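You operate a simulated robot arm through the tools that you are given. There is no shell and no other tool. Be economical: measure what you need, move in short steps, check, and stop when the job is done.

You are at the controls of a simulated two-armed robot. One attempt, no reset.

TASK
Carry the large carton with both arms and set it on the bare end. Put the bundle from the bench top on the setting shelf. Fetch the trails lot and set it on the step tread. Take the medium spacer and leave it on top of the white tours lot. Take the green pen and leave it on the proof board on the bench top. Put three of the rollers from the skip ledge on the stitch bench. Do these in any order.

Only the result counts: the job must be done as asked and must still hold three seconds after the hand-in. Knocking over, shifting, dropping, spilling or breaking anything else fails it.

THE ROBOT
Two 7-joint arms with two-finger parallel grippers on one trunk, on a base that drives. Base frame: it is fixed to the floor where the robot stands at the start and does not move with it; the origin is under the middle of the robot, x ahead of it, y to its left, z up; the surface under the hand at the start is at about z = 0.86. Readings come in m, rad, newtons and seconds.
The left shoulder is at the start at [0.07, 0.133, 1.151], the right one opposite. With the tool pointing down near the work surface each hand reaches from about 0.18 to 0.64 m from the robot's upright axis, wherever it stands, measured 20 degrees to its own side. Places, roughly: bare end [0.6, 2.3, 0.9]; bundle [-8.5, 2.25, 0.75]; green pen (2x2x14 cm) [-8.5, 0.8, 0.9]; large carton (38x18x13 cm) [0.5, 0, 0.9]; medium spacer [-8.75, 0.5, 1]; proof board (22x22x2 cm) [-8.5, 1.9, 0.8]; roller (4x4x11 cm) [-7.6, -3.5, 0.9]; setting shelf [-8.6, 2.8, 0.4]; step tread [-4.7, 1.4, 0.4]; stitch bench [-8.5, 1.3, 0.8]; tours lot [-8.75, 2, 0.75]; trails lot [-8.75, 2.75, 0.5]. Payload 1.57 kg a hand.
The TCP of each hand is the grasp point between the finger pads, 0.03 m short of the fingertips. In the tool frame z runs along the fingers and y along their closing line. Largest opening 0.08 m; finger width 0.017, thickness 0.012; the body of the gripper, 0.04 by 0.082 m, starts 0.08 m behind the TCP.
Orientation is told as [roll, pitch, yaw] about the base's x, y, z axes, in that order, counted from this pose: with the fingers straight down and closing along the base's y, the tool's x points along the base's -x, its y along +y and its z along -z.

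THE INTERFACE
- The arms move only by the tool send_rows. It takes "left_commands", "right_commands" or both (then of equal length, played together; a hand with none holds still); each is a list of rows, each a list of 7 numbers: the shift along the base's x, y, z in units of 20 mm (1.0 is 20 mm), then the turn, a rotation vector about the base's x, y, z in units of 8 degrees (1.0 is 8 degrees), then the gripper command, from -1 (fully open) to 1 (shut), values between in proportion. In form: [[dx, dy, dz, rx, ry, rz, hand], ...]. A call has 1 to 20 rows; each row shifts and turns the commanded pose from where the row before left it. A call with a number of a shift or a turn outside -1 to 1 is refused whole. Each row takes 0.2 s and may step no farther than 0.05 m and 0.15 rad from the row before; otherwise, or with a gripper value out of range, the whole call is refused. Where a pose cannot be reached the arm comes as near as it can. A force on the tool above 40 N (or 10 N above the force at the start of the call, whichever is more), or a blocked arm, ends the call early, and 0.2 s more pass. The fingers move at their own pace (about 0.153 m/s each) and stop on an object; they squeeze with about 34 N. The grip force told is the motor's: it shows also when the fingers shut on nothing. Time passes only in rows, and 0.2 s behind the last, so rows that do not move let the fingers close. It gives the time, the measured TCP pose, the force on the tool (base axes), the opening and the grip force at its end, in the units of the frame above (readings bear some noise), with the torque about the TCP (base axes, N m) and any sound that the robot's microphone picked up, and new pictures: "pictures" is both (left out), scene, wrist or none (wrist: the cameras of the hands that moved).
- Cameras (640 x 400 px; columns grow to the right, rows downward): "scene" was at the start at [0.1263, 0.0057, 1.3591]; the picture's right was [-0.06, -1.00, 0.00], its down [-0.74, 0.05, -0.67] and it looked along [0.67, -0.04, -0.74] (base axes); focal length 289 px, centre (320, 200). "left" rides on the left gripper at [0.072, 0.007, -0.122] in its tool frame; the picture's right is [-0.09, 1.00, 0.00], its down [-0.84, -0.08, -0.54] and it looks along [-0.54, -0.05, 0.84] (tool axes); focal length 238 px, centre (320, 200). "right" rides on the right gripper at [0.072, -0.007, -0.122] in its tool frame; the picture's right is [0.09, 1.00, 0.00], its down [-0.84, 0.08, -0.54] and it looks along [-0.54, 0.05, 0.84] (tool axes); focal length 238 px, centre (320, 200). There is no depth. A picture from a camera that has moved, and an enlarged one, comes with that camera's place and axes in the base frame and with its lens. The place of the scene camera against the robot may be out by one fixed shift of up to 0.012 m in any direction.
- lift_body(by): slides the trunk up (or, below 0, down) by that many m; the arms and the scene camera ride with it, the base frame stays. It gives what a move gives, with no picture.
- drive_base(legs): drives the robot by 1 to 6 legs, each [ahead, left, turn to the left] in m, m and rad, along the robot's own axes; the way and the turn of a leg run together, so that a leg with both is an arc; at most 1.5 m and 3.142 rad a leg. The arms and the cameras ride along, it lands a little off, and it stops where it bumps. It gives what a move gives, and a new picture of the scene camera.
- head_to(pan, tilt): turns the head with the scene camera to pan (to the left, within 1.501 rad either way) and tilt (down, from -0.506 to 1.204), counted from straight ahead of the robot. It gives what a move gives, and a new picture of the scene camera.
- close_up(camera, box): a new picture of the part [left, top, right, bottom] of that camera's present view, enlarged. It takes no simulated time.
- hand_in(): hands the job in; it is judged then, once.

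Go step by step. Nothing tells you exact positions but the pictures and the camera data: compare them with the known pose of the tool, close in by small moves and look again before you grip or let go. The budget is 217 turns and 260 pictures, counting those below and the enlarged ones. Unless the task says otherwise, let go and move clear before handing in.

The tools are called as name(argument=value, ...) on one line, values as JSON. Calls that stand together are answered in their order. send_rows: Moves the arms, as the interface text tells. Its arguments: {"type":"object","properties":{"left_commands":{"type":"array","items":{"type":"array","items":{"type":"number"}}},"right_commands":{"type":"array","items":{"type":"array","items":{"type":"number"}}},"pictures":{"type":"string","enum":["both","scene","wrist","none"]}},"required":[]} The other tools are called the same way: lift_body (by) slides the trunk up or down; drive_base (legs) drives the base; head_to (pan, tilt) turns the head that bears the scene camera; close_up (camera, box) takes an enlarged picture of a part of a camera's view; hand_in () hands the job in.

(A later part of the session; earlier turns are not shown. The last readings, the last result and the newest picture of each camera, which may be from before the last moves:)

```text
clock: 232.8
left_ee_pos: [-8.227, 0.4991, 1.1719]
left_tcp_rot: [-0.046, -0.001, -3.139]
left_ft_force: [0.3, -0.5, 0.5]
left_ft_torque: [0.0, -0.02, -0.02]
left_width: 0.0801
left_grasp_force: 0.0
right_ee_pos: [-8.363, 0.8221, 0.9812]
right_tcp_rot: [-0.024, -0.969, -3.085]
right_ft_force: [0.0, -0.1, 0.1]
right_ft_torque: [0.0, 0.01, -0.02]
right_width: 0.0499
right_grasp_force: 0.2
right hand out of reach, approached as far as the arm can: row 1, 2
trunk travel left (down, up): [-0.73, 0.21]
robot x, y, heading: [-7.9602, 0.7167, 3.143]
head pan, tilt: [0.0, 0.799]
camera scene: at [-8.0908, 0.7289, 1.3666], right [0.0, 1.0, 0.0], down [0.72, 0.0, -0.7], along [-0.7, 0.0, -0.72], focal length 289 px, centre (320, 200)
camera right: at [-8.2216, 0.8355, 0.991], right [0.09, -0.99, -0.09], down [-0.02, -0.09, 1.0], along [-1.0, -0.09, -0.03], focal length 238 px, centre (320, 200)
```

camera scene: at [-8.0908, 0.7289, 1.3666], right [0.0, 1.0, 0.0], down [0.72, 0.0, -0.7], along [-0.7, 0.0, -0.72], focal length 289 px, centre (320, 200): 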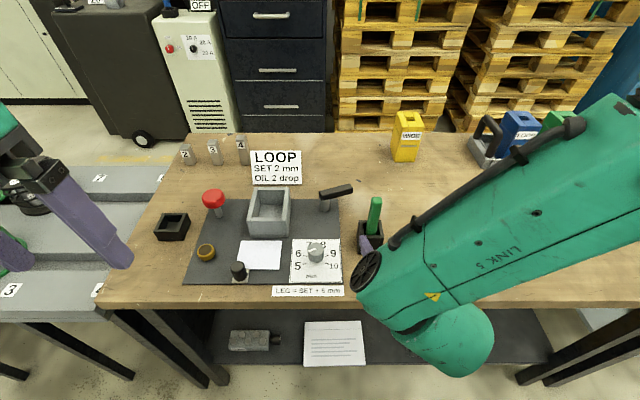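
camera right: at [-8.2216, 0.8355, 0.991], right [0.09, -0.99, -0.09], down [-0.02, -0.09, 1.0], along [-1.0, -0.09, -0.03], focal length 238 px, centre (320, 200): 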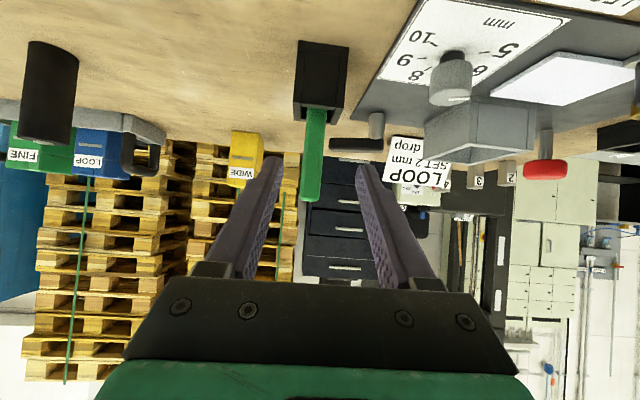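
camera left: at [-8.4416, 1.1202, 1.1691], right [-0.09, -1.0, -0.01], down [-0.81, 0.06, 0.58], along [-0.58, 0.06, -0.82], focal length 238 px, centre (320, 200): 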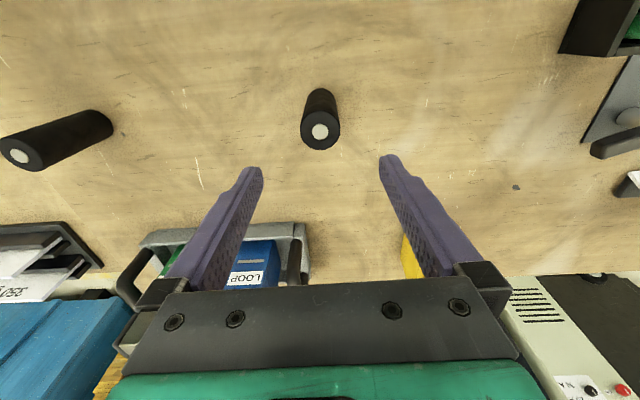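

The pen (top z≈0.984, y≈0.821) is centred between the fingers. I lower 2 cm and move forward around it.

send_rows(right_commands=[[0, 0, -0.6, 0, 0, 0, -0.25], [0, 0, -0.55, 0, 0, 0, -0.25], [-0.8, 0, 0, 0, 0, 0, -0.25], [-0.8, 0, 0, 0, 0, 0, -0.25], [-0.8, 0, 0, 0, 0, 0, -0.25], [-0.8, 0, 0, 0, 0, 0, -0.25], [-0.8, 0, 0, 0, 0, 0, -0.25]])

```text
clock: 234.4
left_ee_pos: [-8.2269, 0.4989, 1.1714]
left_tcp_rot: [-0.044, 0.0, -3.139]
left_ft_force: [0.0, 0.8, 0.2]
left_ft_torque: [0.01, 0.04, -0.01]
left_width: 0.08
left_grasp_force: 0.0
right_ee_pos: [-8.4429, 0.8237, 0.9587]
right_tcp_rot: [-0.024, -0.97, -3.084]
right_ft_force: [1.4, -0.1, 0.2]
right_ft_torque: [-0.01, 0.03, 0.03]
right_width: 0.0501
right_grasp_force: 0.0
trunk travel left (down, up): [-0.73, 0.21]
robot x, y, heading: [-7.9552, 0.716, 3.142]
head pan, tilt: [0.0, 0.799]
camera scene: at [-8.0906, 0.7293, 1.3666], right [0.0, 1.0, 0.0], down [0.72, 0.0, -0.7], along [-0.7, 0.0, -0.72], focal length 289 px, centre (320, 200)
camera right: at [-8.3017, 0.8365, 0.9687], right [0.09, -0.99, -0.09], down [-0.02, -0.09, 1.0], along [-1.0, -0.09, -0.03], focal length 238 px, centre (320, 200)
```

scene: 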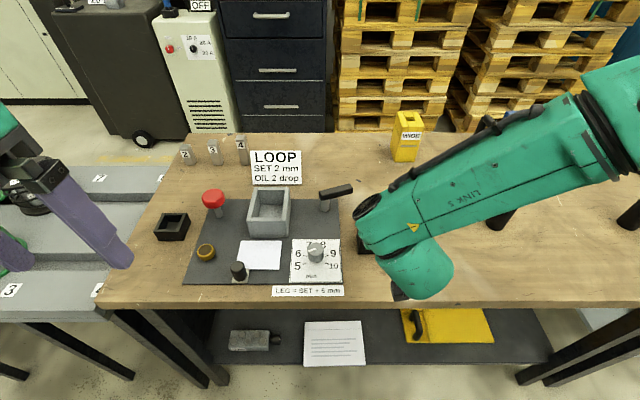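
right: 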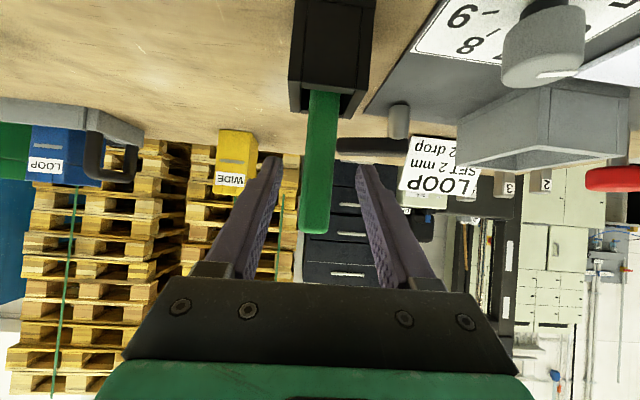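

The pen lies between the finger ends, near the tips. I close and lift it straight out.

send_rows(right_commands=[[0, 0, 0, 0, 0, 0, 0.3], [0, 0, 0, 0, 0, 0, 1], [0, 0, 0, 0, 0, 0, 1], [0, 0, 0.5, 0, 0, 0, 1], [0, 0, 1, 0, 0, 0, 1], [0, 0, 1, 0, 0, 0, 1], [0, 0, 1, 0, 0, 0, 1], [0, 0, 1, 0, 0, 0, 1], [0, 0, 1, 0, 0, 0, 1]])

```text
clock: 236.4
left_ee_pos: [-8.2256, 0.4997, 1.1723]
left_tcp_rot: [-0.045, -0.001, -3.14]
left_ft_force: [0.0, -0.5, -0.5]
left_ft_torque: [0.02, -0.01, -0.01]
left_width: 0.0799
left_grasp_force: 0.1
right_ee_pos: [-8.4419, 0.8223, 1.0682]
right_tcp_rot: [-0.025, -0.968, -3.084]
right_ft_force: [-0.9, -0.1, -0.3]
right_ft_torque: [-0.02, 0.02, -0.01]
right_width: 0.019
right_grasp_force: 33.2
trunk travel left (down, up): [-0.73, 0.21]
robot x, y, heading: [-7.9559, 0.7209, 3.141]
head pan, tilt: [0.0, 0.799]
camera scene: at [-8.0894, 0.7295, 1.3668], right [0.0, 1.0, 0.0], down [0.72, 0.0, -0.7], along [-0.7, 0.0, -0.72], focal length 289 px, centre (320, 200)
camera right: at [-8.3007, 0.8358, 1.0786], right [0.09, -0.99, -0.09], down [-0.02, -0.09, 1.0], along [-1.0, -0.09, -0.03], focal length 238 px, centre (320, 200)
```

scene: 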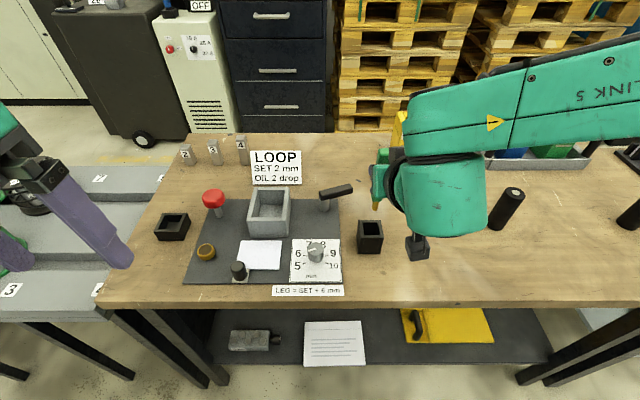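
right: 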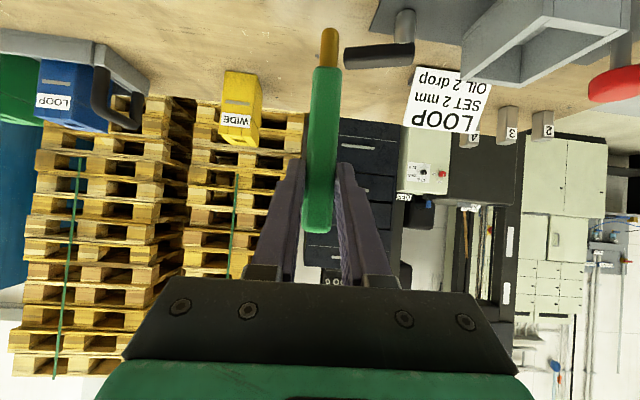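

The pen is free with its tip down. I raise it and turn the right hand back toward vertical for carrying, then go for the spacer with the left hand.

send_rows(right_commands=[[0.3, 0.4, 1, 0, -0.99, 0, 1], [0.3, 0.4, 1, 0, -0.99, 0, 1], [0.5, 0.4, 0.8, 0, -0.99, 0, 1], [0.5, 0.4, 0.8, 0, -0.99, 0, 1], [0.5, 0.4, 0.8, 0, -0.99, 0, 1], [0.5, 0.4, 0.8, 0, -0.99, 0, 1], [0.5, 0.4, 0.8, 0, -0.99, 0, 1]], left_commands=[[0, 0, 0, -0.33, 0, 0, -1], [0, 0, 0, 0, 0, 0, -1], [0, 0, 0, 0, 0, 0, -1], [0, 0, 0, 0, 0, 0, -1], [0, 0, 0, 0, 0, 0, -0.3], [0, 0, 0, 0, 0, 0, -0.3], [0, 0, 0, 0, 0, 0, -0.3]], pictures="none")

drive_base(legs=[[0, 0.1, 0], [0.18, 0, 0]])

close_up(camera="left", box=[0, 0, 640, 400])

```text
clock: 238.0
left_ee_pos: [-8.2267, 0.4972, 1.1714]
left_tcp_rot: [0.0, -0.001, -3.141]
left_ft_force: [0.4, 0.3, 1.2]
left_ft_torque: [0.03, -0.01, -0.03]
left_width: 0.052
left_grasp_force: 0.0
right_ee_pos: [-8.3809, 0.8789, 1.1884]
right_tcp_rot: [0.024, 0.001, -3.11]
right_ft_force: [0.2, -0.1, -0.4]
right_ft_torque: [0.01, -0.01, 0.0]
right_width: 0.0191
right_grasp_force: 33.0
trunk travel left (down, up): [-0.73, 0.21]
robot x, y, heading: [-7.9573, 0.7174, 3.141]
head pan, tilt: [0.0, 0.799]
```

```text
clock: 240.3
left_ee_pos: [-8.4045, 0.3986, 1.1735]
left_tcp_rot: [0.0, -0.004, -3.138]
left_ft_force: [0.2, 0.0, 0.4]
left_ft_torque: [-0.03, 0.02, 0.02]
left_width: 0.0521
left_grasp_force: 0.0
right_ee_pos: [-8.5576, 0.7795, 1.1895]
right_tcp_rot: [0.026, -0.005, -3.11]
right_ft_force: [0.0, 0.0, 0.3]
right_ft_torque: [-0.02, 0.03, 0.0]
right_width: 0.0187
right_grasp_force: 33.0
trunk travel left (down, up): [-0.73, 0.21]
robot x, y, heading: [-8.1363, 0.6197, 3.138]
head pan, tilt: [0.0, 0.799]
camera scene: at [-8.2671, 0.6306, 1.367], right [0.0, 1.0, 0.0], down [0.72, 0.0, -0.7], along [-0.7, 0.0, -0.72], focal length 289 px, centre (320, 200)
```

scene: 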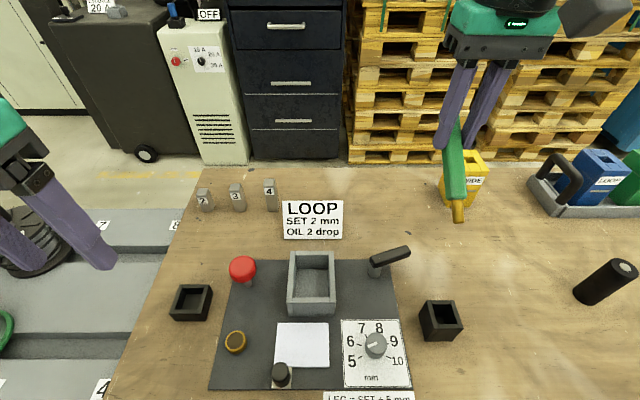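

```text
1.00 times, centred on (320, 200) of left (not enlarged: the box is as wide or as high as the picture)
camera zoom: at [-8.3328, 0.3924, 1.2939], right [-0.09, -1.0, 0.0], down [-0.84, 0.08, 0.54], along [-0.54, 0.05, -0.84], focal length 238 px, centre (320, 200)
```

zoom: 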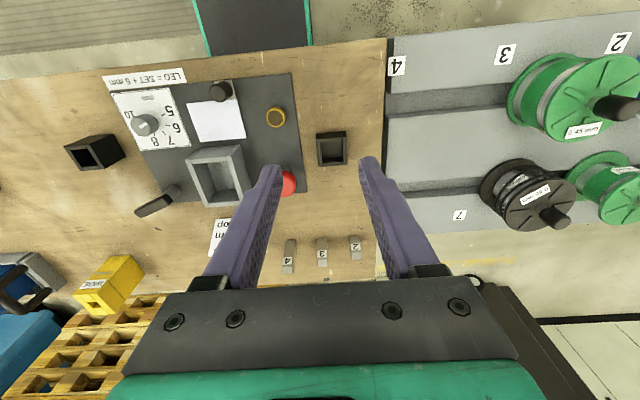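

Spacer 3 is at about (−8.735, 0.427), just within reach. I move the left hand above it, slightly open.

send_rows(left_commands=[[-1, 0.1, 0, 0, 0, 0, -0.3], [-1, 0.1, 0, 0, 0, 0, -0.3], [-1, 0.1, 0, 0, 0, 0, -0.3], [-1, 0.1, 0, 0, 0, 0, -0.3], [-1, 0.1, 0, 0, 0, 0, -0.3], [-1, 0.1, 0, 0, 0, 0, -0.3], [-1, 0.1, -0.2, 0, 0, 0, -0.3], [-1, 0.1, -0.2, 0, 0, 0, -0.3], [-1, 0.1, -0.2, 0, 0, 0, -0.3], [-1, 0.1, -0.2, 0, 0, 0, -0.3], [-1, 0.1, -0.2, 0, 0, 0, -0.3], [-1, 0.1, -0.5, 0, 0, 0, -0.3], [-1, 0.1, -0.5, 0, 0, 0, -0.3], [-1, 0.1, -0.5, 0, 0, 0, -0.3], [-1, 0, -0.5, 0, 0, 0, -0.3], [-1, 0, -0.5, 0, 0, 0, -0.3], [-0.5, 0, -0.5, 0, 0, 0, -0.3]])

```text
clock: 243.9
left_ee_pos: [-8.7121, 0.4283, 1.089]
left_tcp_rot: [0.001, -0.004, -3.141]
left_ft_force: [0.5, 0.2, 0.3]
left_ft_torque: [0.01, 0.01, 0.02]
left_width: 0.0521
left_grasp_force: 0.1
left hand out of reach, approached as far as the arm can: row 16, 17
right_ee_pos: [-8.5603, 0.7789, 1.1893]
right_tcp_rot: [0.023, -0.002, -3.109]
right_ft_force: [0.4, -0.2, 0.1]
right_ft_torque: [-0.01, -0.02, 0.02]
right_width: 0.0192
right_grasp_force: 33.4
trunk travel left (down, up): [-0.73, 0.21]
robot x, y, heading: [-8.1372, 0.6184, 3.143]
head pan, tilt: [0.0, 0.799]
camera scene: at [-8.2706, 0.6297, 1.3667], right [0.0, 1.0, 0.0], down [0.72, 0.0, -0.7], along [-0.7, 0.0, -0.72], focal length 289 px, centre (320, 200)
camera left: at [-8.6411, 0.4227, 1.2103], right [-0.09, -1.0, 0.0], down [-0.84, 0.08, 0.54], along [-0.54, 0.05, -0.84], focal length 238 px, centre (320, 200)
```

scene: 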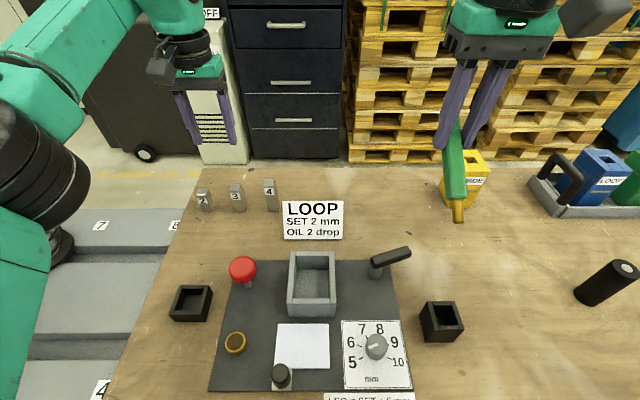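
left: 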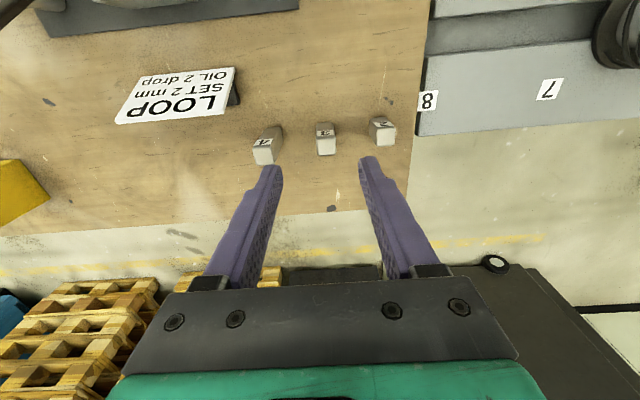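

I'm 2–3 cm short at this height; reach grows lower down. I lower some and push on.

send_rows(left_commands=[[0, 0, -1, 0, 0, 0, -0.3], [0, 0, -1, 0, 0, 0, -0.3], [0, 0, -1, 0, 0, 0, -0.3], [0, 0, -0.6, 0, 0, 0, -0.3], [-0.5, -0.1, 0, 0, 0, 0, -0.3], [-0.9, 0, 0, 0, 0, 0, -0.3]], pictures="wrist")

```text
clock: 245.3
left_ee_pos: [-8.7244, 0.4232, 1.0163]
left_tcp_rot: [0.001, -0.003, -3.14]
left_ft_force: [0.0, -0.3, 0.7]
left_ft_torque: [0.0, 0.02, -0.02]
left_width: 0.0519
left_grasp_force: 0.1
left hand out of reach, approached as far as the arm can: row 6
right_ee_pos: [-8.5604, 0.7799, 1.1881]
right_tcp_rot: [0.023, -0.005, -3.109]
right_ft_force: [-0.3, 0.6, 0.1]
right_ft_torque: [-0.02, -0.04, -0.03]
right_width: 0.0191
right_grasp_force: 33.9
trunk travel left (down, up): [-0.73, 0.21]
robot x, y, heading: [-8.138, 0.6211, 3.14]
head pan, tilt: [0.0, 0.799]
camera left: at [-8.6537, 0.4166, 1.1381], right [-0.09, -1.0, 0.0], down [-0.83, 0.08, 0.55], along [-0.54, 0.05, -0.84], focal length 238 px, centre (320, 200)
```

left: 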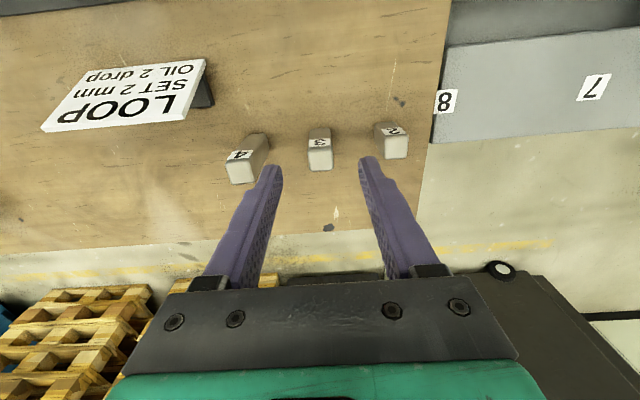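

Nearly there; I nudge the base forward 2 cm and descend astride spacer 3.

drive_base(legs=[[0.02, 0, 0]])

send_rows(left_commands=[[0, 0, -1, 0, 0, 0, -0.3], [0, 0, -1, 0, 0, 0, -0.3], [0, 0, -0.8, 0, 0, 0, -0.3]], pictures="wrist")

```text
clock: 246.1
left_ee_pos: [-8.7406, 0.4231, 1.0213]
left_tcp_rot: [0.003, -0.007, -3.139]
left_ft_force: [1.5, 0.0, 0.1]
left_ft_torque: [0.02, 0.03, 0.01]
left_width: 0.0519
left_grasp_force: 0.0
right_ee_pos: [-8.5748, 0.7796, 1.1924]
right_tcp_rot: [0.024, -0.007, -3.109]
right_ft_force: [0.1, -0.6, -0.4]
right_ft_torque: [0.02, 0.04, 0.04]
right_width: 0.0193
right_grasp_force: 33.0
trunk travel left (down, up): [-0.73, 0.21]
robot x, y, heading: [-8.1553, 0.6215, 3.142]
head pan, tilt: [0.0, 0.799]
camera scene: at [-8.2847, 0.63, 1.3673], right [0.0, 1.0, 0.0], down [0.71, 0.0, -0.7], along [-0.7, 0.0, -0.71], focal length 289 px, centre (320, 200)
```

scene: 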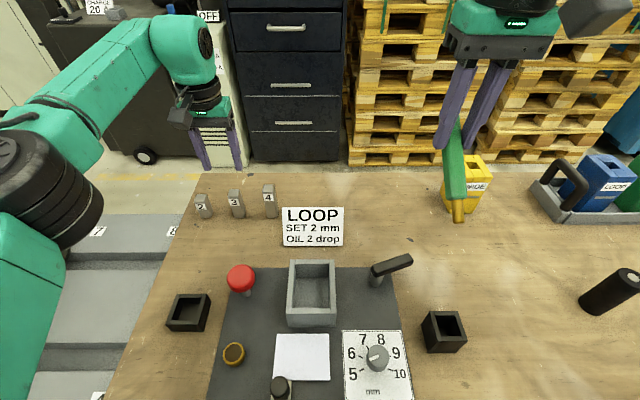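

```text
clock: 246.8
left_ee_pos: [-8.7449, 0.4242, 0.9603]
left_tcp_rot: [0.002, -0.003, -3.14]
left_ft_force: [-0.6, 0.5, -0.6]
left_ft_torque: [-0.03, 0.0, -0.03]
left_width: 0.0521
left_grasp_force: 0.1
right_ee_pos: [-8.5815, 0.7798, 1.1887]
right_tcp_rot: [0.025, 0.0, -3.11]
right_ft_force: [-0.3, 0.5, -0.5]
right_ft_torque: [0.01, 0.01, -0.02]
right_width: 0.0191
right_grasp_force: 33.5
trunk travel left (down, up): [-0.73, 0.21]
robot x, y, heading: [-8.1564, 0.6155, 3.139]
head pan, tilt: [0.0, 0.799]
camera left: at [-8.6737, 0.4171, 1.0817], right [-0.09, -1.0, 0.0], down [-0.84, 0.07, 0.54], along [-0.54, 0.05, -0.84], focal length 238 px, centre (320, 200)
```

left: 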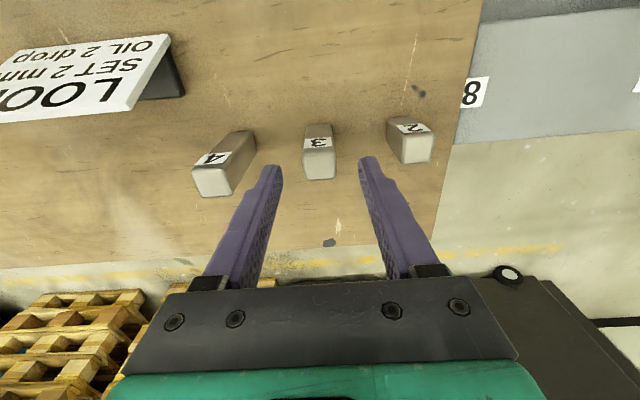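

Aligned. I go down 5.5 cm and close.

send_rows(left_commands=[[0, 0, -0.9, 0, 0, 0, -0.3], [0, 0, -0.9, 0, 0, 0, -0.3], [0, 0, -0.9, 0, 0, 0, -0.3], [0, 0, 0, 0, 0, 0, 0.2], [0, 0, 0, 0, 0, 0, 1], [0, 0, 0, 0, 0, 0, 1], [0, 0, 0, 0, 0, 0, 1]], pictures="wrist")

```text
clock: 248.4
left_ee_pos: [-8.7467, 0.4234, 0.908]
left_tcp_rot: [0.003, -0.005, -3.137]
left_ft_force: [-1.0, -0.6, 1.4]
left_ft_torque: [0.05, 0.11, 0.02]
left_width: 0.0257
left_grasp_force: 33.8
right_ee_pos: [-8.5805, 0.7795, 1.1892]
right_tcp_rot: [0.024, -0.001, -3.11]
right_ft_force: [-0.5, 0.4, -1.0]
right_ft_torque: [0.01, 0.03, 0.0]
right_width: 0.0189
right_grasp_force: 33.7
trunk travel left (down, up): [-0.73, 0.21]
robot x, y, heading: [-8.159, 0.6241, 3.142]
head pan, tilt: [0.0, 0.799]
camera left: at [-8.6749, 0.4169, 1.0284], right [-0.09, -1.0, 0.0], down [-0.83, 0.08, 0.55], along [-0.54, 0.05, -0.84], focal length 238 px, centre (320, 200)
```

left: 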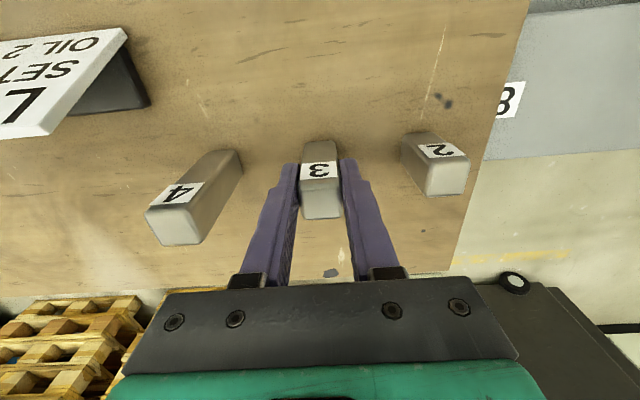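

Gripped. I lift it straight up, then draw the hand back.

send_rows(left_commands=[[0, 0, 0.5, 0, 0, 0, 1], [0, 0, 1, 0, 0, 0, 1], [0, 0, 1, 0, 0, 0, 1], [0, 0, 1, 0, 0, 0, 1], [0, 0, 1, 0, 0, 0, 1], [0.5, 0, 1, 0, 0, 0, 1], [1, 0, 1, 0, 0, 0, 1], [1, 0, 1, 0, 0, 0, 1], [1, 0, 1, 0, 0, 0, 1], [1, 0, 1, 0, 0, 0, 1], [1, 0, 1, 0, 0, 0, 1], [1, 0, 0.5, 0, 0, 0, 1], [1, 0, 0, 0, 0, 0, 1], [1, 0, 0, 0, 0, 0, 1], [1, 0, 0, 0, 0, 0, 1], [1, 0, 0, 0, 0, 0, 1], [1, 0, 0, 0, 0, 0, 1]], pictures="scene")

```text
clock: 252.1
left_ee_pos: [-8.5149, 0.4224, 1.1289]
left_tcp_rot: [0.002, -0.004, -3.138]
left_ft_force: [0.4, -0.2, -1.4]
left_ft_torque: [0.0, 0.0, -0.01]
left_width: 0.0256
left_grasp_force: 33.5
right_ee_pos: [-8.5811, 0.7805, 1.1891]
right_tcp_rot: [0.023, -0.004, -3.111]
right_ft_force: [-0.6, -0.2, 0.5]
right_ft_torque: [0.04, 0.0, 0.0]
right_width: 0.0193
right_grasp_force: 33.3
trunk travel left (down, up): [-0.73, 0.21]
robot x, y, heading: [-8.1589, 0.6201, 3.14]
head pan, tilt: [0.0, 0.799]
camera scene: at [-8.2893, 0.6299, 1.3668], right [0.0, 1.0, 0.0], down [0.72, 0.0, -0.7], along [-0.7, 0.0, -0.72], focal length 289 px, centre (320, 200)
```

scene: 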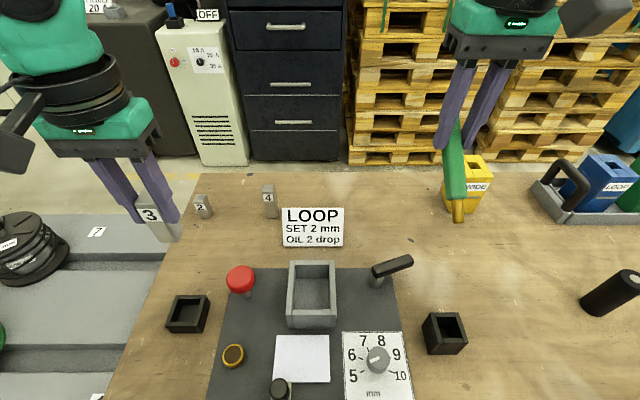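

Both items are held. I back off and strafe to the second bench at y≈1.9.

drive_base(legs=[[-0.35, 0, 0], [0, -1.3, 0]])

head_to(pan=0.0, tilt=0.65)

head_to(pan=-0.5, tilt=0.75)

```text
clock: 260.3
left_ee_pos: [-8.1526, 1.7003, 1.1275]
left_tcp_rot: [0.0, -0.003, 3.111]
left_ft_force: [-0.1, -0.3, -1.8]
left_ft_torque: [0.01, -0.02, 0.0]
left_width: 0.0254
left_grasp_force: 33.6
right_ee_pos: [-8.2041, 2.059, 1.1895]
right_tcp_rot: [0.022, -0.003, 3.139]
right_ft_force: [0.3, -0.5, -0.2]
right_ft_torque: [0.0, 0.01, -0.01]
right_width: 0.0191
right_grasp_force: 33.7
trunk travel left (down, up): [-0.73, 0.21]
robot x, y, heading: [-7.7907, 1.8859, 3.107]
head pan, tilt: [0.0, 0.799]
camera scene: at [-7.921, 1.8981, 1.3667], right [0.04, 1.0, 0.0], down [0.72, -0.03, -0.7], along [-0.7, 0.03, -0.72], focal length 289 px, centre (320, 200)
```

scene: 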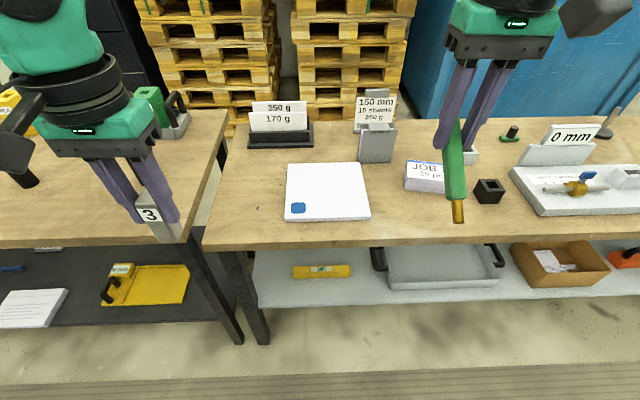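

```text
clock: 261.0
left_ee_pos: [-8.1529, 1.7002, 1.1276]
left_tcp_rot: [0.001, -0.003, 3.111]
left_ft_force: [0.2, -0.7, -2.3]
left_ft_torque: [-0.01, -0.01, -0.02]
left_width: 0.0258
left_grasp_force: 33.8
right_ee_pos: [-8.2057, 2.0585, 1.1893]
right_tcp_rot: [0.023, -0.004, 3.14]
right_ft_force: [1.0, -0.4, -0.1]
right_ft_torque: [0.0, -0.01, 0.01]
right_width: 0.0192
right_grasp_force: 32.9
trunk travel left (down, up): [-0.73, 0.21]
robot x, y, heading: [-7.7847, 1.8814, 3.108]
head pan, tilt: [0.0, 0.649]
camera scene: at [-7.9271, 1.8989, 1.3792], right [0.04, 1.0, 0.0], down [0.6, -0.02, -0.8], along [-0.8, 0.03, -0.61], focal length 289 px, centre (320, 200)
```

scene: 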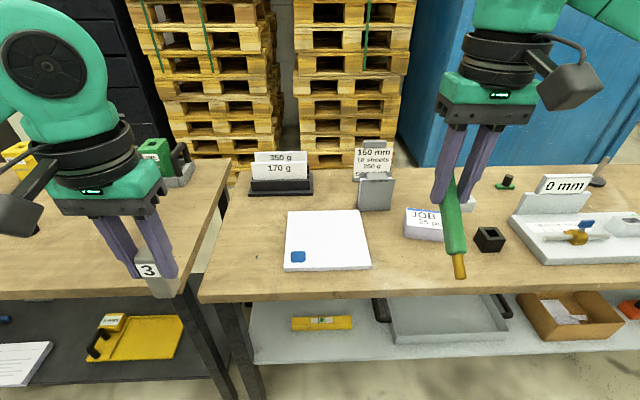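

```text
clock: 261.9
left_ee_pos: [-8.154, 1.6999, 1.1286]
left_tcp_rot: [0.002, -0.004, 3.111]
left_ft_force: [-0.8, 0.0, -1.9]
left_ft_torque: [0.01, -0.01, 0.03]
left_width: 0.0258
left_grasp_force: 34.7
right_ee_pos: [-8.2065, 2.0571, 1.1894]
right_tcp_rot: [0.022, -0.003, 3.14]
right_ft_force: [-0.7, 1.1, -1.0]
right_ft_torque: [0.04, 0.03, -0.01]
right_width: 0.0188
right_grasp_force: 33.9
trunk travel left (down, up): [-0.73, 0.21]
robot x, y, heading: [-7.7882, 1.8812, 3.11]
head pan, tilt: [-0.499, 0.75]
camera scene: at [-7.9117, 1.9377, 1.3707], right [0.51, 0.86, 0.0], down [0.59, -0.35, -0.73], along [-0.63, 0.37, -0.68], focal length 289 px, centre (320, 200)
```

scene: 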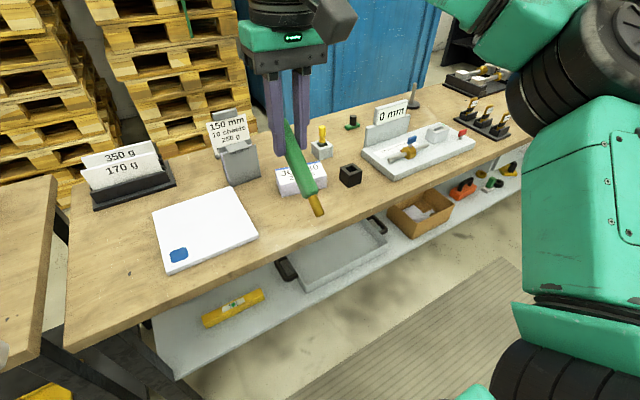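

The white board with the blue spot is the proof board. I zoom to read the labels and find the tours lot, the bundle and the trails lot.

close_up(camera="scene", box=[70, 80, 390, 280])

close_up(camera="scene", box=[330, 50, 530, 270])

close_up(camera="right", box=[0, 0, 640, 400])

```text
2.00 times, centred on (230, 180) of scene
camera zoom: at [-7.9117, 1.9377, 1.3707], right [0.51, 0.86, 0.0], down [0.59, -0.35, -0.73], along [-0.63, 0.37, -0.68], focal length 577 px, centre (500, 240)
```

zoom: 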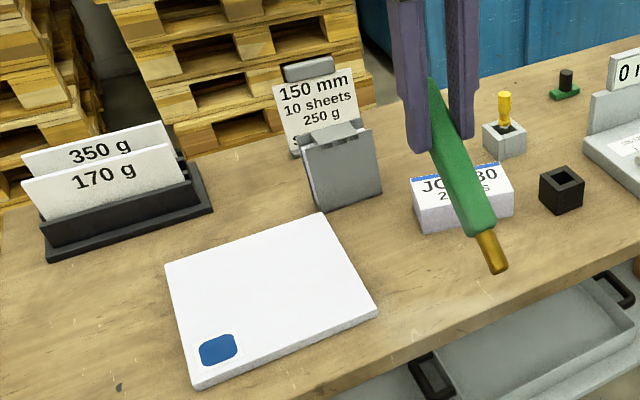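

```text
1.82 times, centred on (430, 160) of scene
camera zoom: at [-7.9117, 1.9377, 1.3707], right [0.51, 0.86, 0.0], down [0.59, -0.35, -0.73], along [-0.63, 0.37, -0.68], focal length 525 px, centre (120, 273)
```

zoom: 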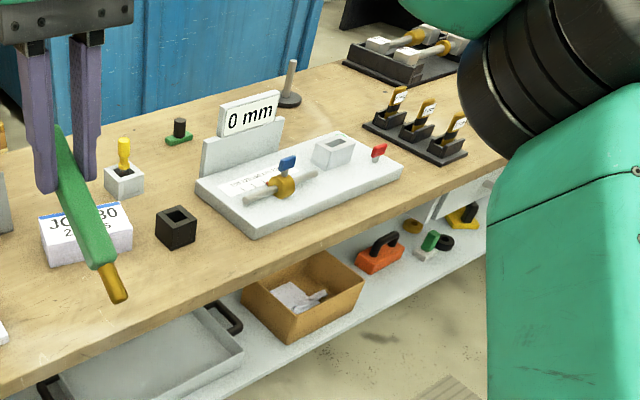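

```text
1.00 times, centred on (320, 200) of right (not enlarged: the box is as wide or as high as the picture)
camera zoom: at [-8.133, 2.0687, 1.3106], right [0.09, -1.0, 0.02], down [-0.84, -0.06, 0.55], along [-0.54, -0.07, -0.84], focal length 238 px, centre (320, 200)
```

zoom: 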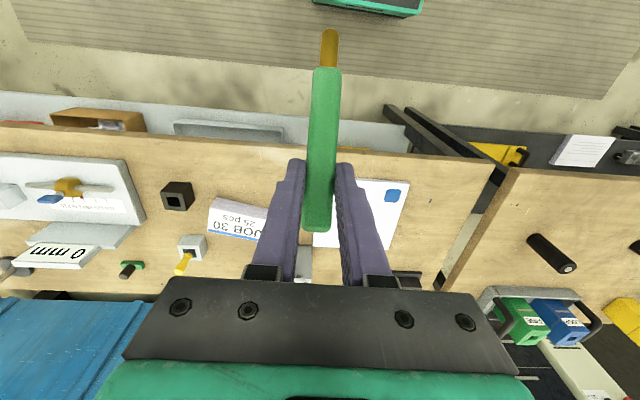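

The "JOB 30" pad is likely the bundle. The tours lot must be further back near (−8.75, 2.0); I move closer and look down there.

drive_base(legs=[[0.2, 0.0, 0.033]])

lift_body(by=0.2)

head_to(pan=0.0, tilt=0.75)

```text
clock: 263.5
left_ee_pos: [-8.3446, 1.6923, 1.1293]
left_tcp_rot: [0.003, -0.005, -3.139]
left_ft_force: [1.3, -0.4, -1.7]
left_ft_torque: [0.03, 0.01, -0.04]
left_width: 0.0257
left_grasp_force: 34.0
right_ee_pos: [-8.4072, 2.0497, 1.1908]
right_tcp_rot: [0.025, -0.006, -3.111]
right_ft_force: [0.6, 0.3, -1.2]
right_ft_torque: [-0.01, 0.02, 0.0]
right_width: 0.019
right_grasp_force: 33.2
trunk travel left (down, up): [-0.73, 0.21]
robot x, y, heading: [-7.9853, 1.8868, 3.136]
head pan, tilt: [-0.499, 0.75]
camera scene: at [-8.1095, 1.938, 1.371], right [0.48, 0.88, 0.0], down [0.6, -0.33, -0.73], along [-0.64, 0.35, -0.68], focal length 289 px, centre (320, 200)
```

scene: 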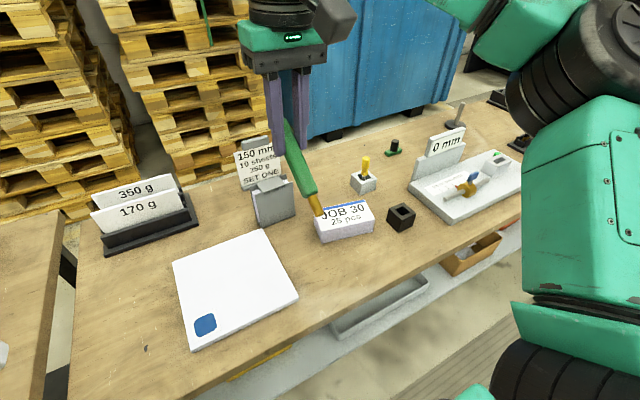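

```text
clock: 265.7
left_ee_pos: [-8.3465, 1.6914, 1.3289]
left_tcp_rot: [0.0, -0.004, -3.141]
left_ft_force: [-0.2, 0.1, -2.8]
left_ft_torque: [-0.03, 0.03, 0.0]
left_width: 0.0257
left_grasp_force: 34.0
right_ee_pos: [-8.4104, 2.0491, 1.3886]
right_tcp_rot: [0.025, -0.003, -3.111]
right_ft_force: [0.5, -1.0, -0.6]
right_ft_torque: [0.02, -0.02, 0.01]
right_width: 0.019
right_grasp_force: 32.8
trunk travel left (down, up): [-0.93, 0.01]
robot x, y, heading: [-7.9881, 1.8853, 3.143]
head pan, tilt: [-0.499, 0.75]
```

```text
clock: 266.6
left_ee_pos: [-8.3464, 1.6924, 1.3287]
left_tcp_rot: [0.001, -0.004, -3.139]
left_ft_force: [-0.1, 0.1, -2.8]
left_ft_torque: [0.02, 0.01, 0.0]
left_width: 0.0257
left_grasp_force: 33.8
right_ee_pos: [-8.4096, 2.0488, 1.3895]
right_tcp_rot: [0.025, -0.004, -3.11]
right_ft_force: [-0.8, -0.3, -0.7]
right_ft_torque: [-0.01, 0.03, 0.01]
right_width: 0.0191
right_grasp_force: 33.0
trunk travel left (down, up): [-0.93, 0.01]
robot x, y, heading: [-7.9864, 1.8842, 3.135]
head pan, tilt: [0.0, 0.75]
camera scene: at [-8.1223, 1.8983, 1.5707], right [0.0, 1.0, 0.0], down [0.68, 0.0, -0.73], along [-0.73, 0.0, -0.68], focal length 289 px, centre (320, 200)
```

scene: 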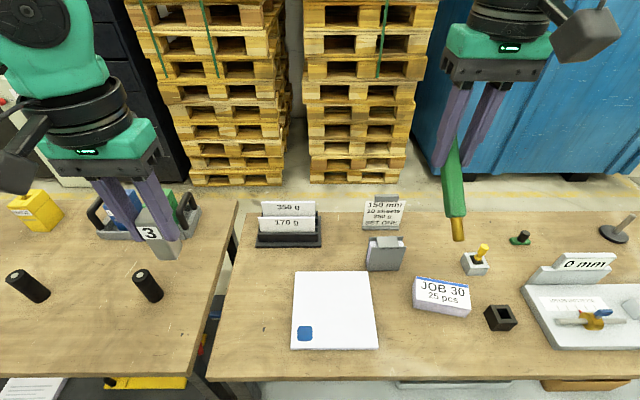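

I zoom on the grey block and the sign near (−8.62, 2.09), which match the tours-lot place.

close_up(camera="scene", box=[340, 185, 430, 285])

head_to(pan=-0.9, tilt=0.6)

```text
4.00 times, centred on (385, 235) of scene
camera zoom: at [-8.1223, 1.8983, 1.5707], right [0.0, 1.0, 0.0], down [0.68, 0.0, -0.73], along [-0.73, 0.0, -0.68], focal length 1155 px, centre (60, 60)
```

zoom: 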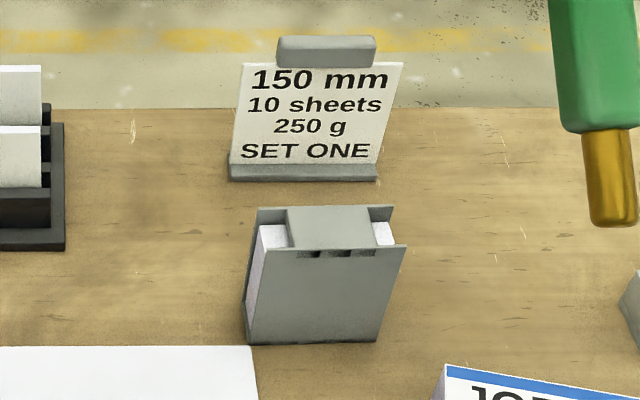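

```text
clock: 267.8
left_ee_pos: [-8.3465, 1.6921, 1.3276]
left_tcp_rot: [0.002, -0.003, -3.14]
left_ft_force: [-0.8, 0.5, -2.2]
left_ft_torque: [0.0, -0.04, -0.01]
left_width: 0.0257
left_grasp_force: 34.1
right_ee_pos: [-8.4105, 2.0495, 1.3891]
right_tcp_rot: [0.025, -0.003, -3.11]
right_ft_force: [0.4, -0.4, 0.4]
right_ft_torque: [-0.01, 0.02, 0.0]
right_width: 0.019
right_grasp_force: 32.9
trunk travel left (down, up): [-0.93, 0.01]
robot x, y, heading: [-7.9874, 1.8883, 3.139]
head pan, tilt: [-0.901, 0.6]
camera scene: at [-8.0942, 1.9672, 1.5836], right [0.79, 0.62, 0.0], down [0.35, -0.44, -0.82], along [-0.51, 0.65, -0.57], focal length 289 px, centre (320, 200)
```

scene: 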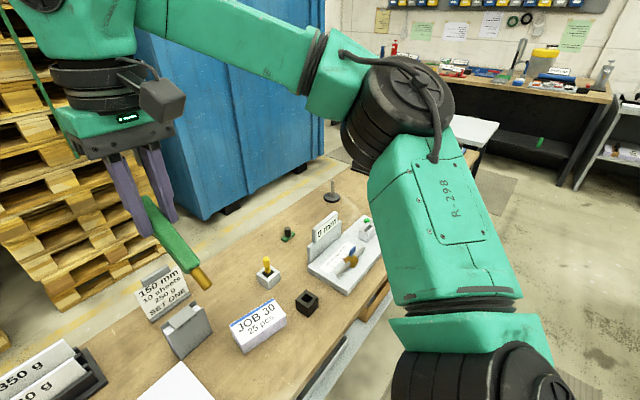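

The grey clip holds white sheets but bears no name. I back off and lower the trunk to look at the lower shelf of this bench.

drive_base(legs=[[-0.45, -0.3, 0]])

lift_body(by=-0.55)

head_to(pan=-0.15, tilt=0.35)

head_to(pan=-0.7, tilt=0.35)

```text
clock: 270.9
left_ee_pos: [-7.9053, 1.9882, 1.3274]
left_tcp_rot: [0.0, -0.002, -3.141]
left_ft_force: [-0.6, -0.8, -2.0]
left_ft_torque: [0.02, -0.03, 0.02]
left_width: 0.0255
left_grasp_force: 33.7
right_ee_pos: [-7.9699, 2.3435, 1.3887]
right_tcp_rot: [0.023, -0.003, -3.11]
right_ft_force: [-0.4, 0.2, -0.8]
right_ft_torque: [0.03, 0.01, 0.01]
right_width: 0.019
right_grasp_force: 33.7
trunk travel left (down, up): [-0.93, 0.01]
robot x, y, heading: [-7.5445, 2.1831, 3.138]
head pan, tilt: [-0.901, 0.6]
camera scene: at [-7.6534, 2.2628, 1.5835], right [0.79, 0.62, 0.0], down [0.35, -0.44, -0.82], along [-0.51, 0.65, -0.57], focal length 289 px, centre (320, 200)
```

scene: 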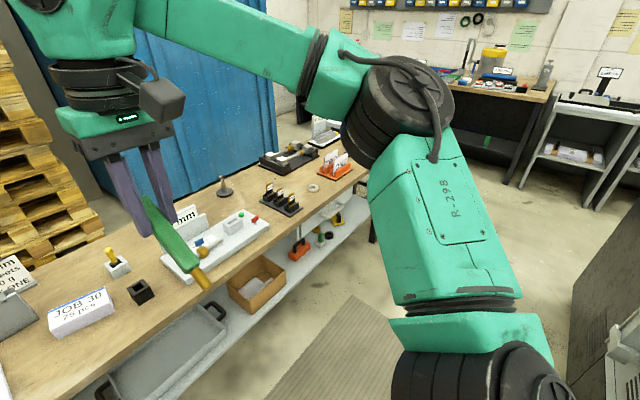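

```text
refused: -0.55 is not a number from -0.4 to 0.4
```

```text
clock: 272.0
left_ee_pos: [-7.9031, 1.989, 1.3276]
left_tcp_rot: [0.002, -0.004, -3.139]
left_ft_force: [-0.2, -0.4, -1.8]
left_ft_torque: [-0.01, 0.04, 0.0]
left_width: 0.0257
left_grasp_force: 34.0
right_ee_pos: [-7.9655, 2.3465, 1.3891]
right_tcp_rot: [0.024, -0.004, -3.109]
right_ft_force: [0.0, 0.0, -0.5]
right_ft_torque: [-0.01, 0.04, 0.0]
right_width: 0.0188
right_grasp_force: 33.1
trunk travel left (down, up): [-0.93, 0.01]
robot x, y, heading: [-7.5437, 2.184, 3.133]
head pan, tilt: [-0.15, 0.351]
camera scene: at [-7.6881, 2.2093, 1.6063], right [0.15, 0.99, 0.0], down [0.34, -0.05, -0.94], along [-0.93, 0.14, -0.34], focal length 289 px, centre (320, 200)
```

scene: 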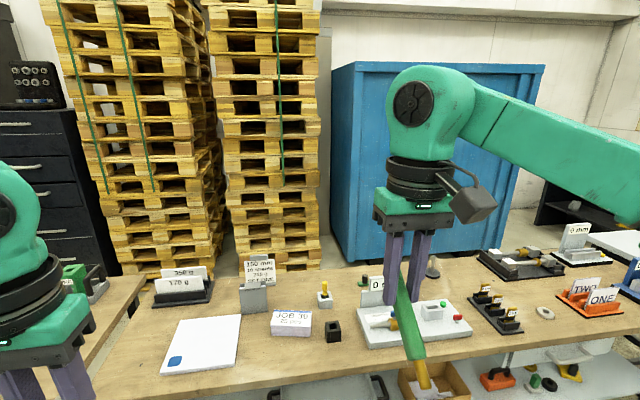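

```text
clock: 272.9
left_ee_pos: [-7.9037, 1.9883, 1.3281]
left_tcp_rot: [0.002, -0.004, -3.14]
left_ft_force: [-0.1, 0.2, -1.2]
left_ft_torque: [0.01, 0.0, 0.0]
left_width: 0.0256
left_grasp_force: 34.0
right_ee_pos: [-7.9671, 2.3455, 1.3896]
right_tcp_rot: [0.023, -0.005, -3.11]
right_ft_force: [-0.2, -0.7, -0.2]
right_ft_torque: [0.0, 0.04, 0.01]
right_width: 0.0191
right_grasp_force: 33.4
trunk travel left (down, up): [-0.93, 0.01]
robot x, y, heading: [-7.5466, 2.1832, 3.137]
head pan, tilt: [-0.7, 0.351]
camera scene: at [-7.6676, 2.2549, 1.6063], right [0.65, 0.76, 0.0], down [0.26, -0.22, -0.94], along [-0.72, 0.61, -0.34], focal length 289 px, centre (320, 200)
```

scene: 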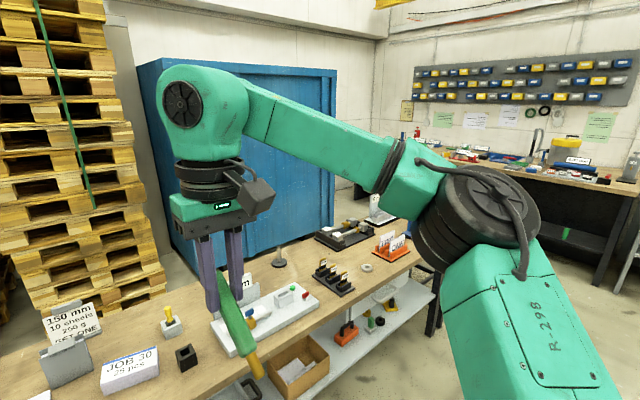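

I lower the trunk by 0.4 m to see the shelf below.

lift_body(by=-0.4)

head_to(pan=-0.2, tilt=0.45)

head_to(pan=-0.75, tilt=0.45)

```text
clock: 276.8
left_ee_pos: [-7.902, 1.989, 0.9276]
left_tcp_rot: [0.001, -0.001, -3.14]
left_ft_force: [0.1, 0.4, -2.5]
left_ft_torque: [0.0, 0.0, 0.03]
left_width: 0.0256
left_grasp_force: 33.5
right_ee_pos: [-7.966, 2.3454, 0.9893]
right_tcp_rot: [0.025, -0.004, -3.111]
right_ft_force: [-0.5, 0.3, -0.2]
right_ft_torque: [0.0, 0.0, 0.0]
right_width: 0.0192
right_grasp_force: 33.5
trunk travel left (down, up): [-0.53, 0.41]
robot x, y, heading: [-7.5421, 2.1849, 3.134]
head pan, tilt: [-0.7, 0.351]
```

```text
clock: 277.7
left_ee_pos: [-7.9023, 1.9906, 0.9287]
left_tcp_rot: [0.003, -0.003, -3.141]
left_ft_force: [-0.3, -0.4, -1.6]
left_ft_torque: [0.02, 0.0, -0.03]
left_width: 0.0256
left_grasp_force: 33.7
right_ee_pos: [-7.9683, 2.3451, 0.9889]
right_tcp_rot: [0.025, -0.003, -3.111]
right_ft_force: [-0.5, -0.1, 0.1]
right_ft_torque: [0.0, 0.03, 0.01]
right_width: 0.0188
right_grasp_force: 33.4
trunk travel left (down, up): [-0.53, 0.41]
robot x, y, heading: [-7.5404, 2.1851, 3.138]
head pan, tilt: [-0.201, 0.45]
camera scene: at [-7.6862, 2.2136, 1.1971], right [0.2, 0.98, 0.0], down [0.43, -0.09, -0.9], along [-0.88, 0.18, -0.44], focal length 289 px, centre (320, 200)
```

scene: 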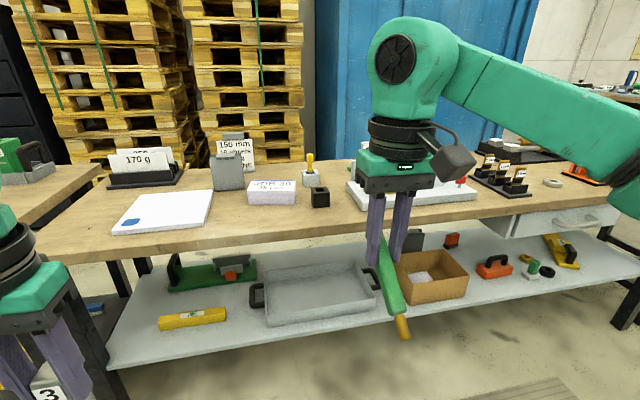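

```text
clock: 278.7
left_ee_pos: [-7.9022, 1.9911, 0.9273]
left_tcp_rot: [0.001, -0.004, -3.14]
left_ft_force: [-0.4, -0.7, -1.8]
left_ft_torque: [-0.04, -0.01, -0.01]
left_width: 0.0258
left_grasp_force: 34.1
right_ee_pos: [-7.968, 2.345, 0.9902]
right_tcp_rot: [0.023, -0.005, -3.111]
right_ft_force: [0.0, -0.4, -0.4]
right_ft_torque: [0.0, 0.02, -0.01]
right_width: 0.0191
right_grasp_force: 33.1
trunk travel left (down, up): [-0.53, 0.41]
robot x, y, heading: [-7.5429, 2.1829, 3.14]
head pan, tilt: [-0.75, 0.45]
camera scene: at [-7.6633, 2.2577, 1.1971], right [0.68, 0.73, 0.0], down [0.32, -0.3, -0.9], along [-0.66, 0.62, -0.44], focal length 289 px, centre (320, 200)
```

scene: 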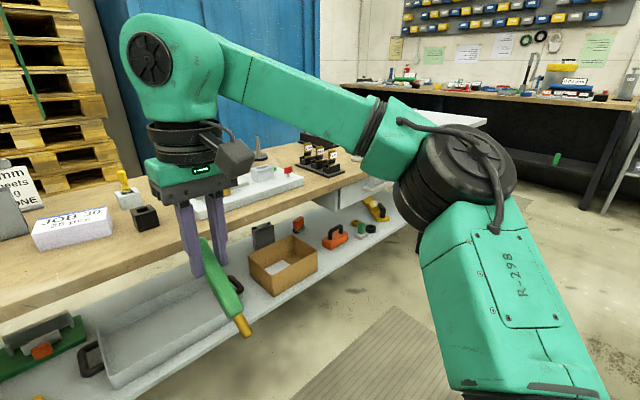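

A second grey clip block stands on the lower shelf behind the cardboard box — probably the trails lot. I zoom in on both.

close_up(camera="scene", box=[230, 200, 350, 300])

close_up(camera="right", box=[0, 0, 640, 400])

```text
4.00 times, centred on (290, 250) of scene
camera zoom: at [-7.6633, 2.2577, 1.1971], right [0.68, 0.73, 0.0], down [0.32, -0.3, -0.9], along [-0.66, 0.62, -0.44], focal length 1155 px, centre (440, 0)
```

zoom: 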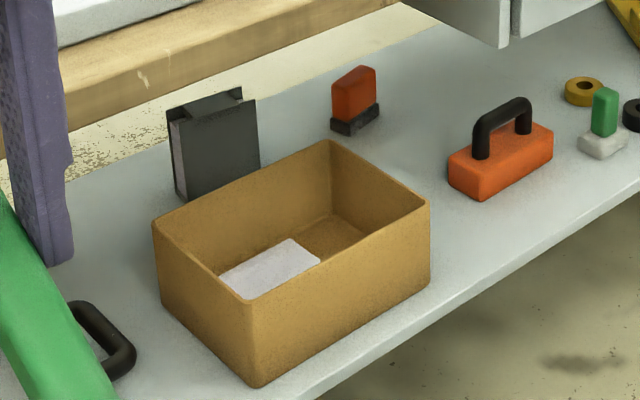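

```text
1.00 times, centred on (320, 200) of right (not enlarged: the box is as wide or as high as the picture)
camera zoom: at [-7.8948, 2.3581, 1.1107], right [0.12, -0.99, 0.02], down [-0.83, -0.09, 0.55], along [-0.54, -0.09, -0.84], focal length 238 px, centre (320, 200)
```

zoom: 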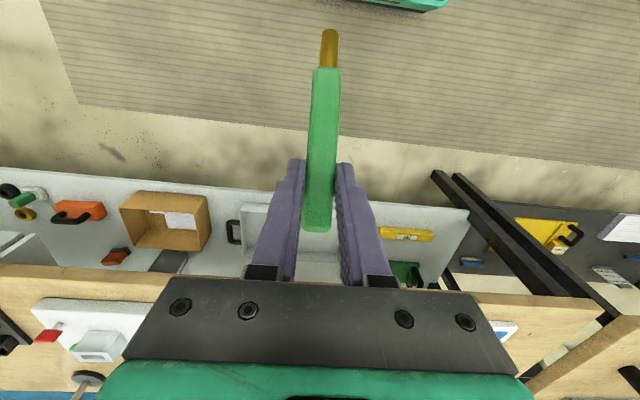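

Lots are the grey clip blocks: the light one with white sheets on the bench at (−8.62, 2.09) is the tours lot, the dark one on the lower shelf at (−8.65, 2.83) the trails lot. Next I lay the pen on the proof board.

lift_body(by=0.25)

drive_base(legs=[[0, 0.33, 0], [0.43, 0, 0]])

head_to(pan=0.0, tilt=0.8)

```text
clock: 281.3
left_ee_pos: [-7.9026, 1.9883, 1.1783]
left_tcp_rot: [0.002, -0.004, -3.14]
left_ft_force: [0.1, -0.3, -1.0]
left_ft_torque: [0.03, 0.01, -0.02]
left_width: 0.0255
left_grasp_force: 33.8
right_ee_pos: [-7.9678, 2.3457, 1.2395]
right_tcp_rot: [0.023, -0.005, -3.11]
right_ft_force: [-0.1, 0.1, -0.5]
right_ft_torque: [0.0, -0.01, 0.03]
right_width: 0.0192
right_grasp_force: 33.3
trunk travel left (down, up): [-0.78, 0.16]
robot x, y, heading: [-7.5449, 2.1853, 3.139]
head pan, tilt: [-0.75, 0.45]
```

```text
clock: 285.7
left_ee_pos: [-8.3372, 1.6626, 1.1791]
left_tcp_rot: [0.003, -0.005, -3.142]
left_ft_force: [0.4, 0.4, -2.0]
left_ft_torque: [0.01, -0.01, -0.03]
left_width: 0.0259
left_grasp_force: 34.1
right_ee_pos: [-8.4006, 2.0194, 1.2403]
right_tcp_rot: [0.024, -0.005, -3.11]
right_ft_force: [0.7, 0.8, -0.6]
right_ft_torque: [0.01, 0.01, -0.01]
right_width: 0.019
right_grasp_force: 33.1
trunk travel left (down, up): [-0.78, 0.16]
robot x, y, heading: [-7.9801, 1.8601, 3.136]
head pan, tilt: [-0.75, 0.45]
camera scene: at [-8.0967, 1.9312, 1.4473], right [0.69, 0.73, 0.0], down [0.32, -0.3, -0.9], along [-0.66, 0.62, -0.43], focal length 289 px, centre (320, 200)
```

scene: 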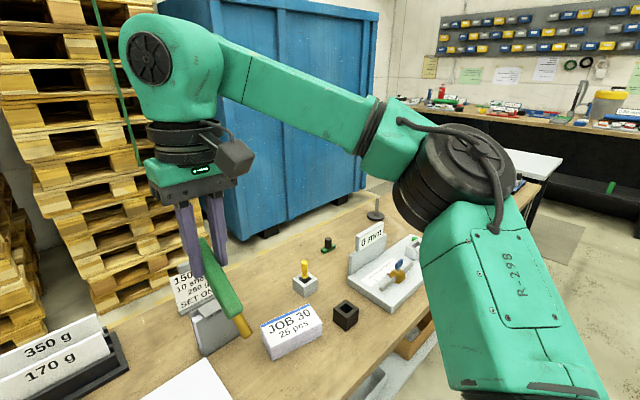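

```text
clock: 286.8
left_ee_pos: [-8.3391, 1.6623, 1.1783]
left_tcp_rot: [0.003, -0.005, -3.141]
left_ft_force: [-0.1, -0.7, -0.9]
left_ft_torque: [-0.03, -0.02, 0.02]
left_width: 0.0255
left_grasp_force: 33.8
right_ee_pos: [-8.4019, 2.0202, 1.2394]
right_tcp_rot: [0.024, -0.003, -3.112]
right_ft_force: [-0.4, 0.4, 0.3]
right_ft_torque: [-0.01, -0.02, 0.02]
right_width: 0.0192
right_grasp_force: 32.9
trunk travel left (down, up): [-0.78, 0.16]
robot x, y, heading: [-7.9761, 1.8548, 3.142]
head pan, tilt: [0.0, 0.799]
camera scene: at [-8.1118, 1.8686, 1.4168], right [0.01, 1.0, 0.0], down [0.72, 0.0, -0.7], along [-0.7, 0.0, -0.72], focal length 289 px, centre (320, 200)
```

scene: 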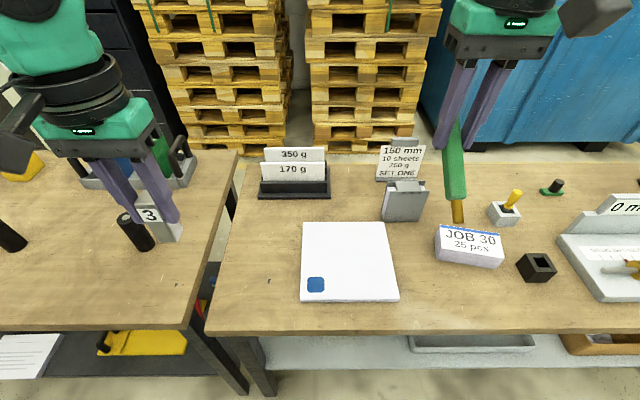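

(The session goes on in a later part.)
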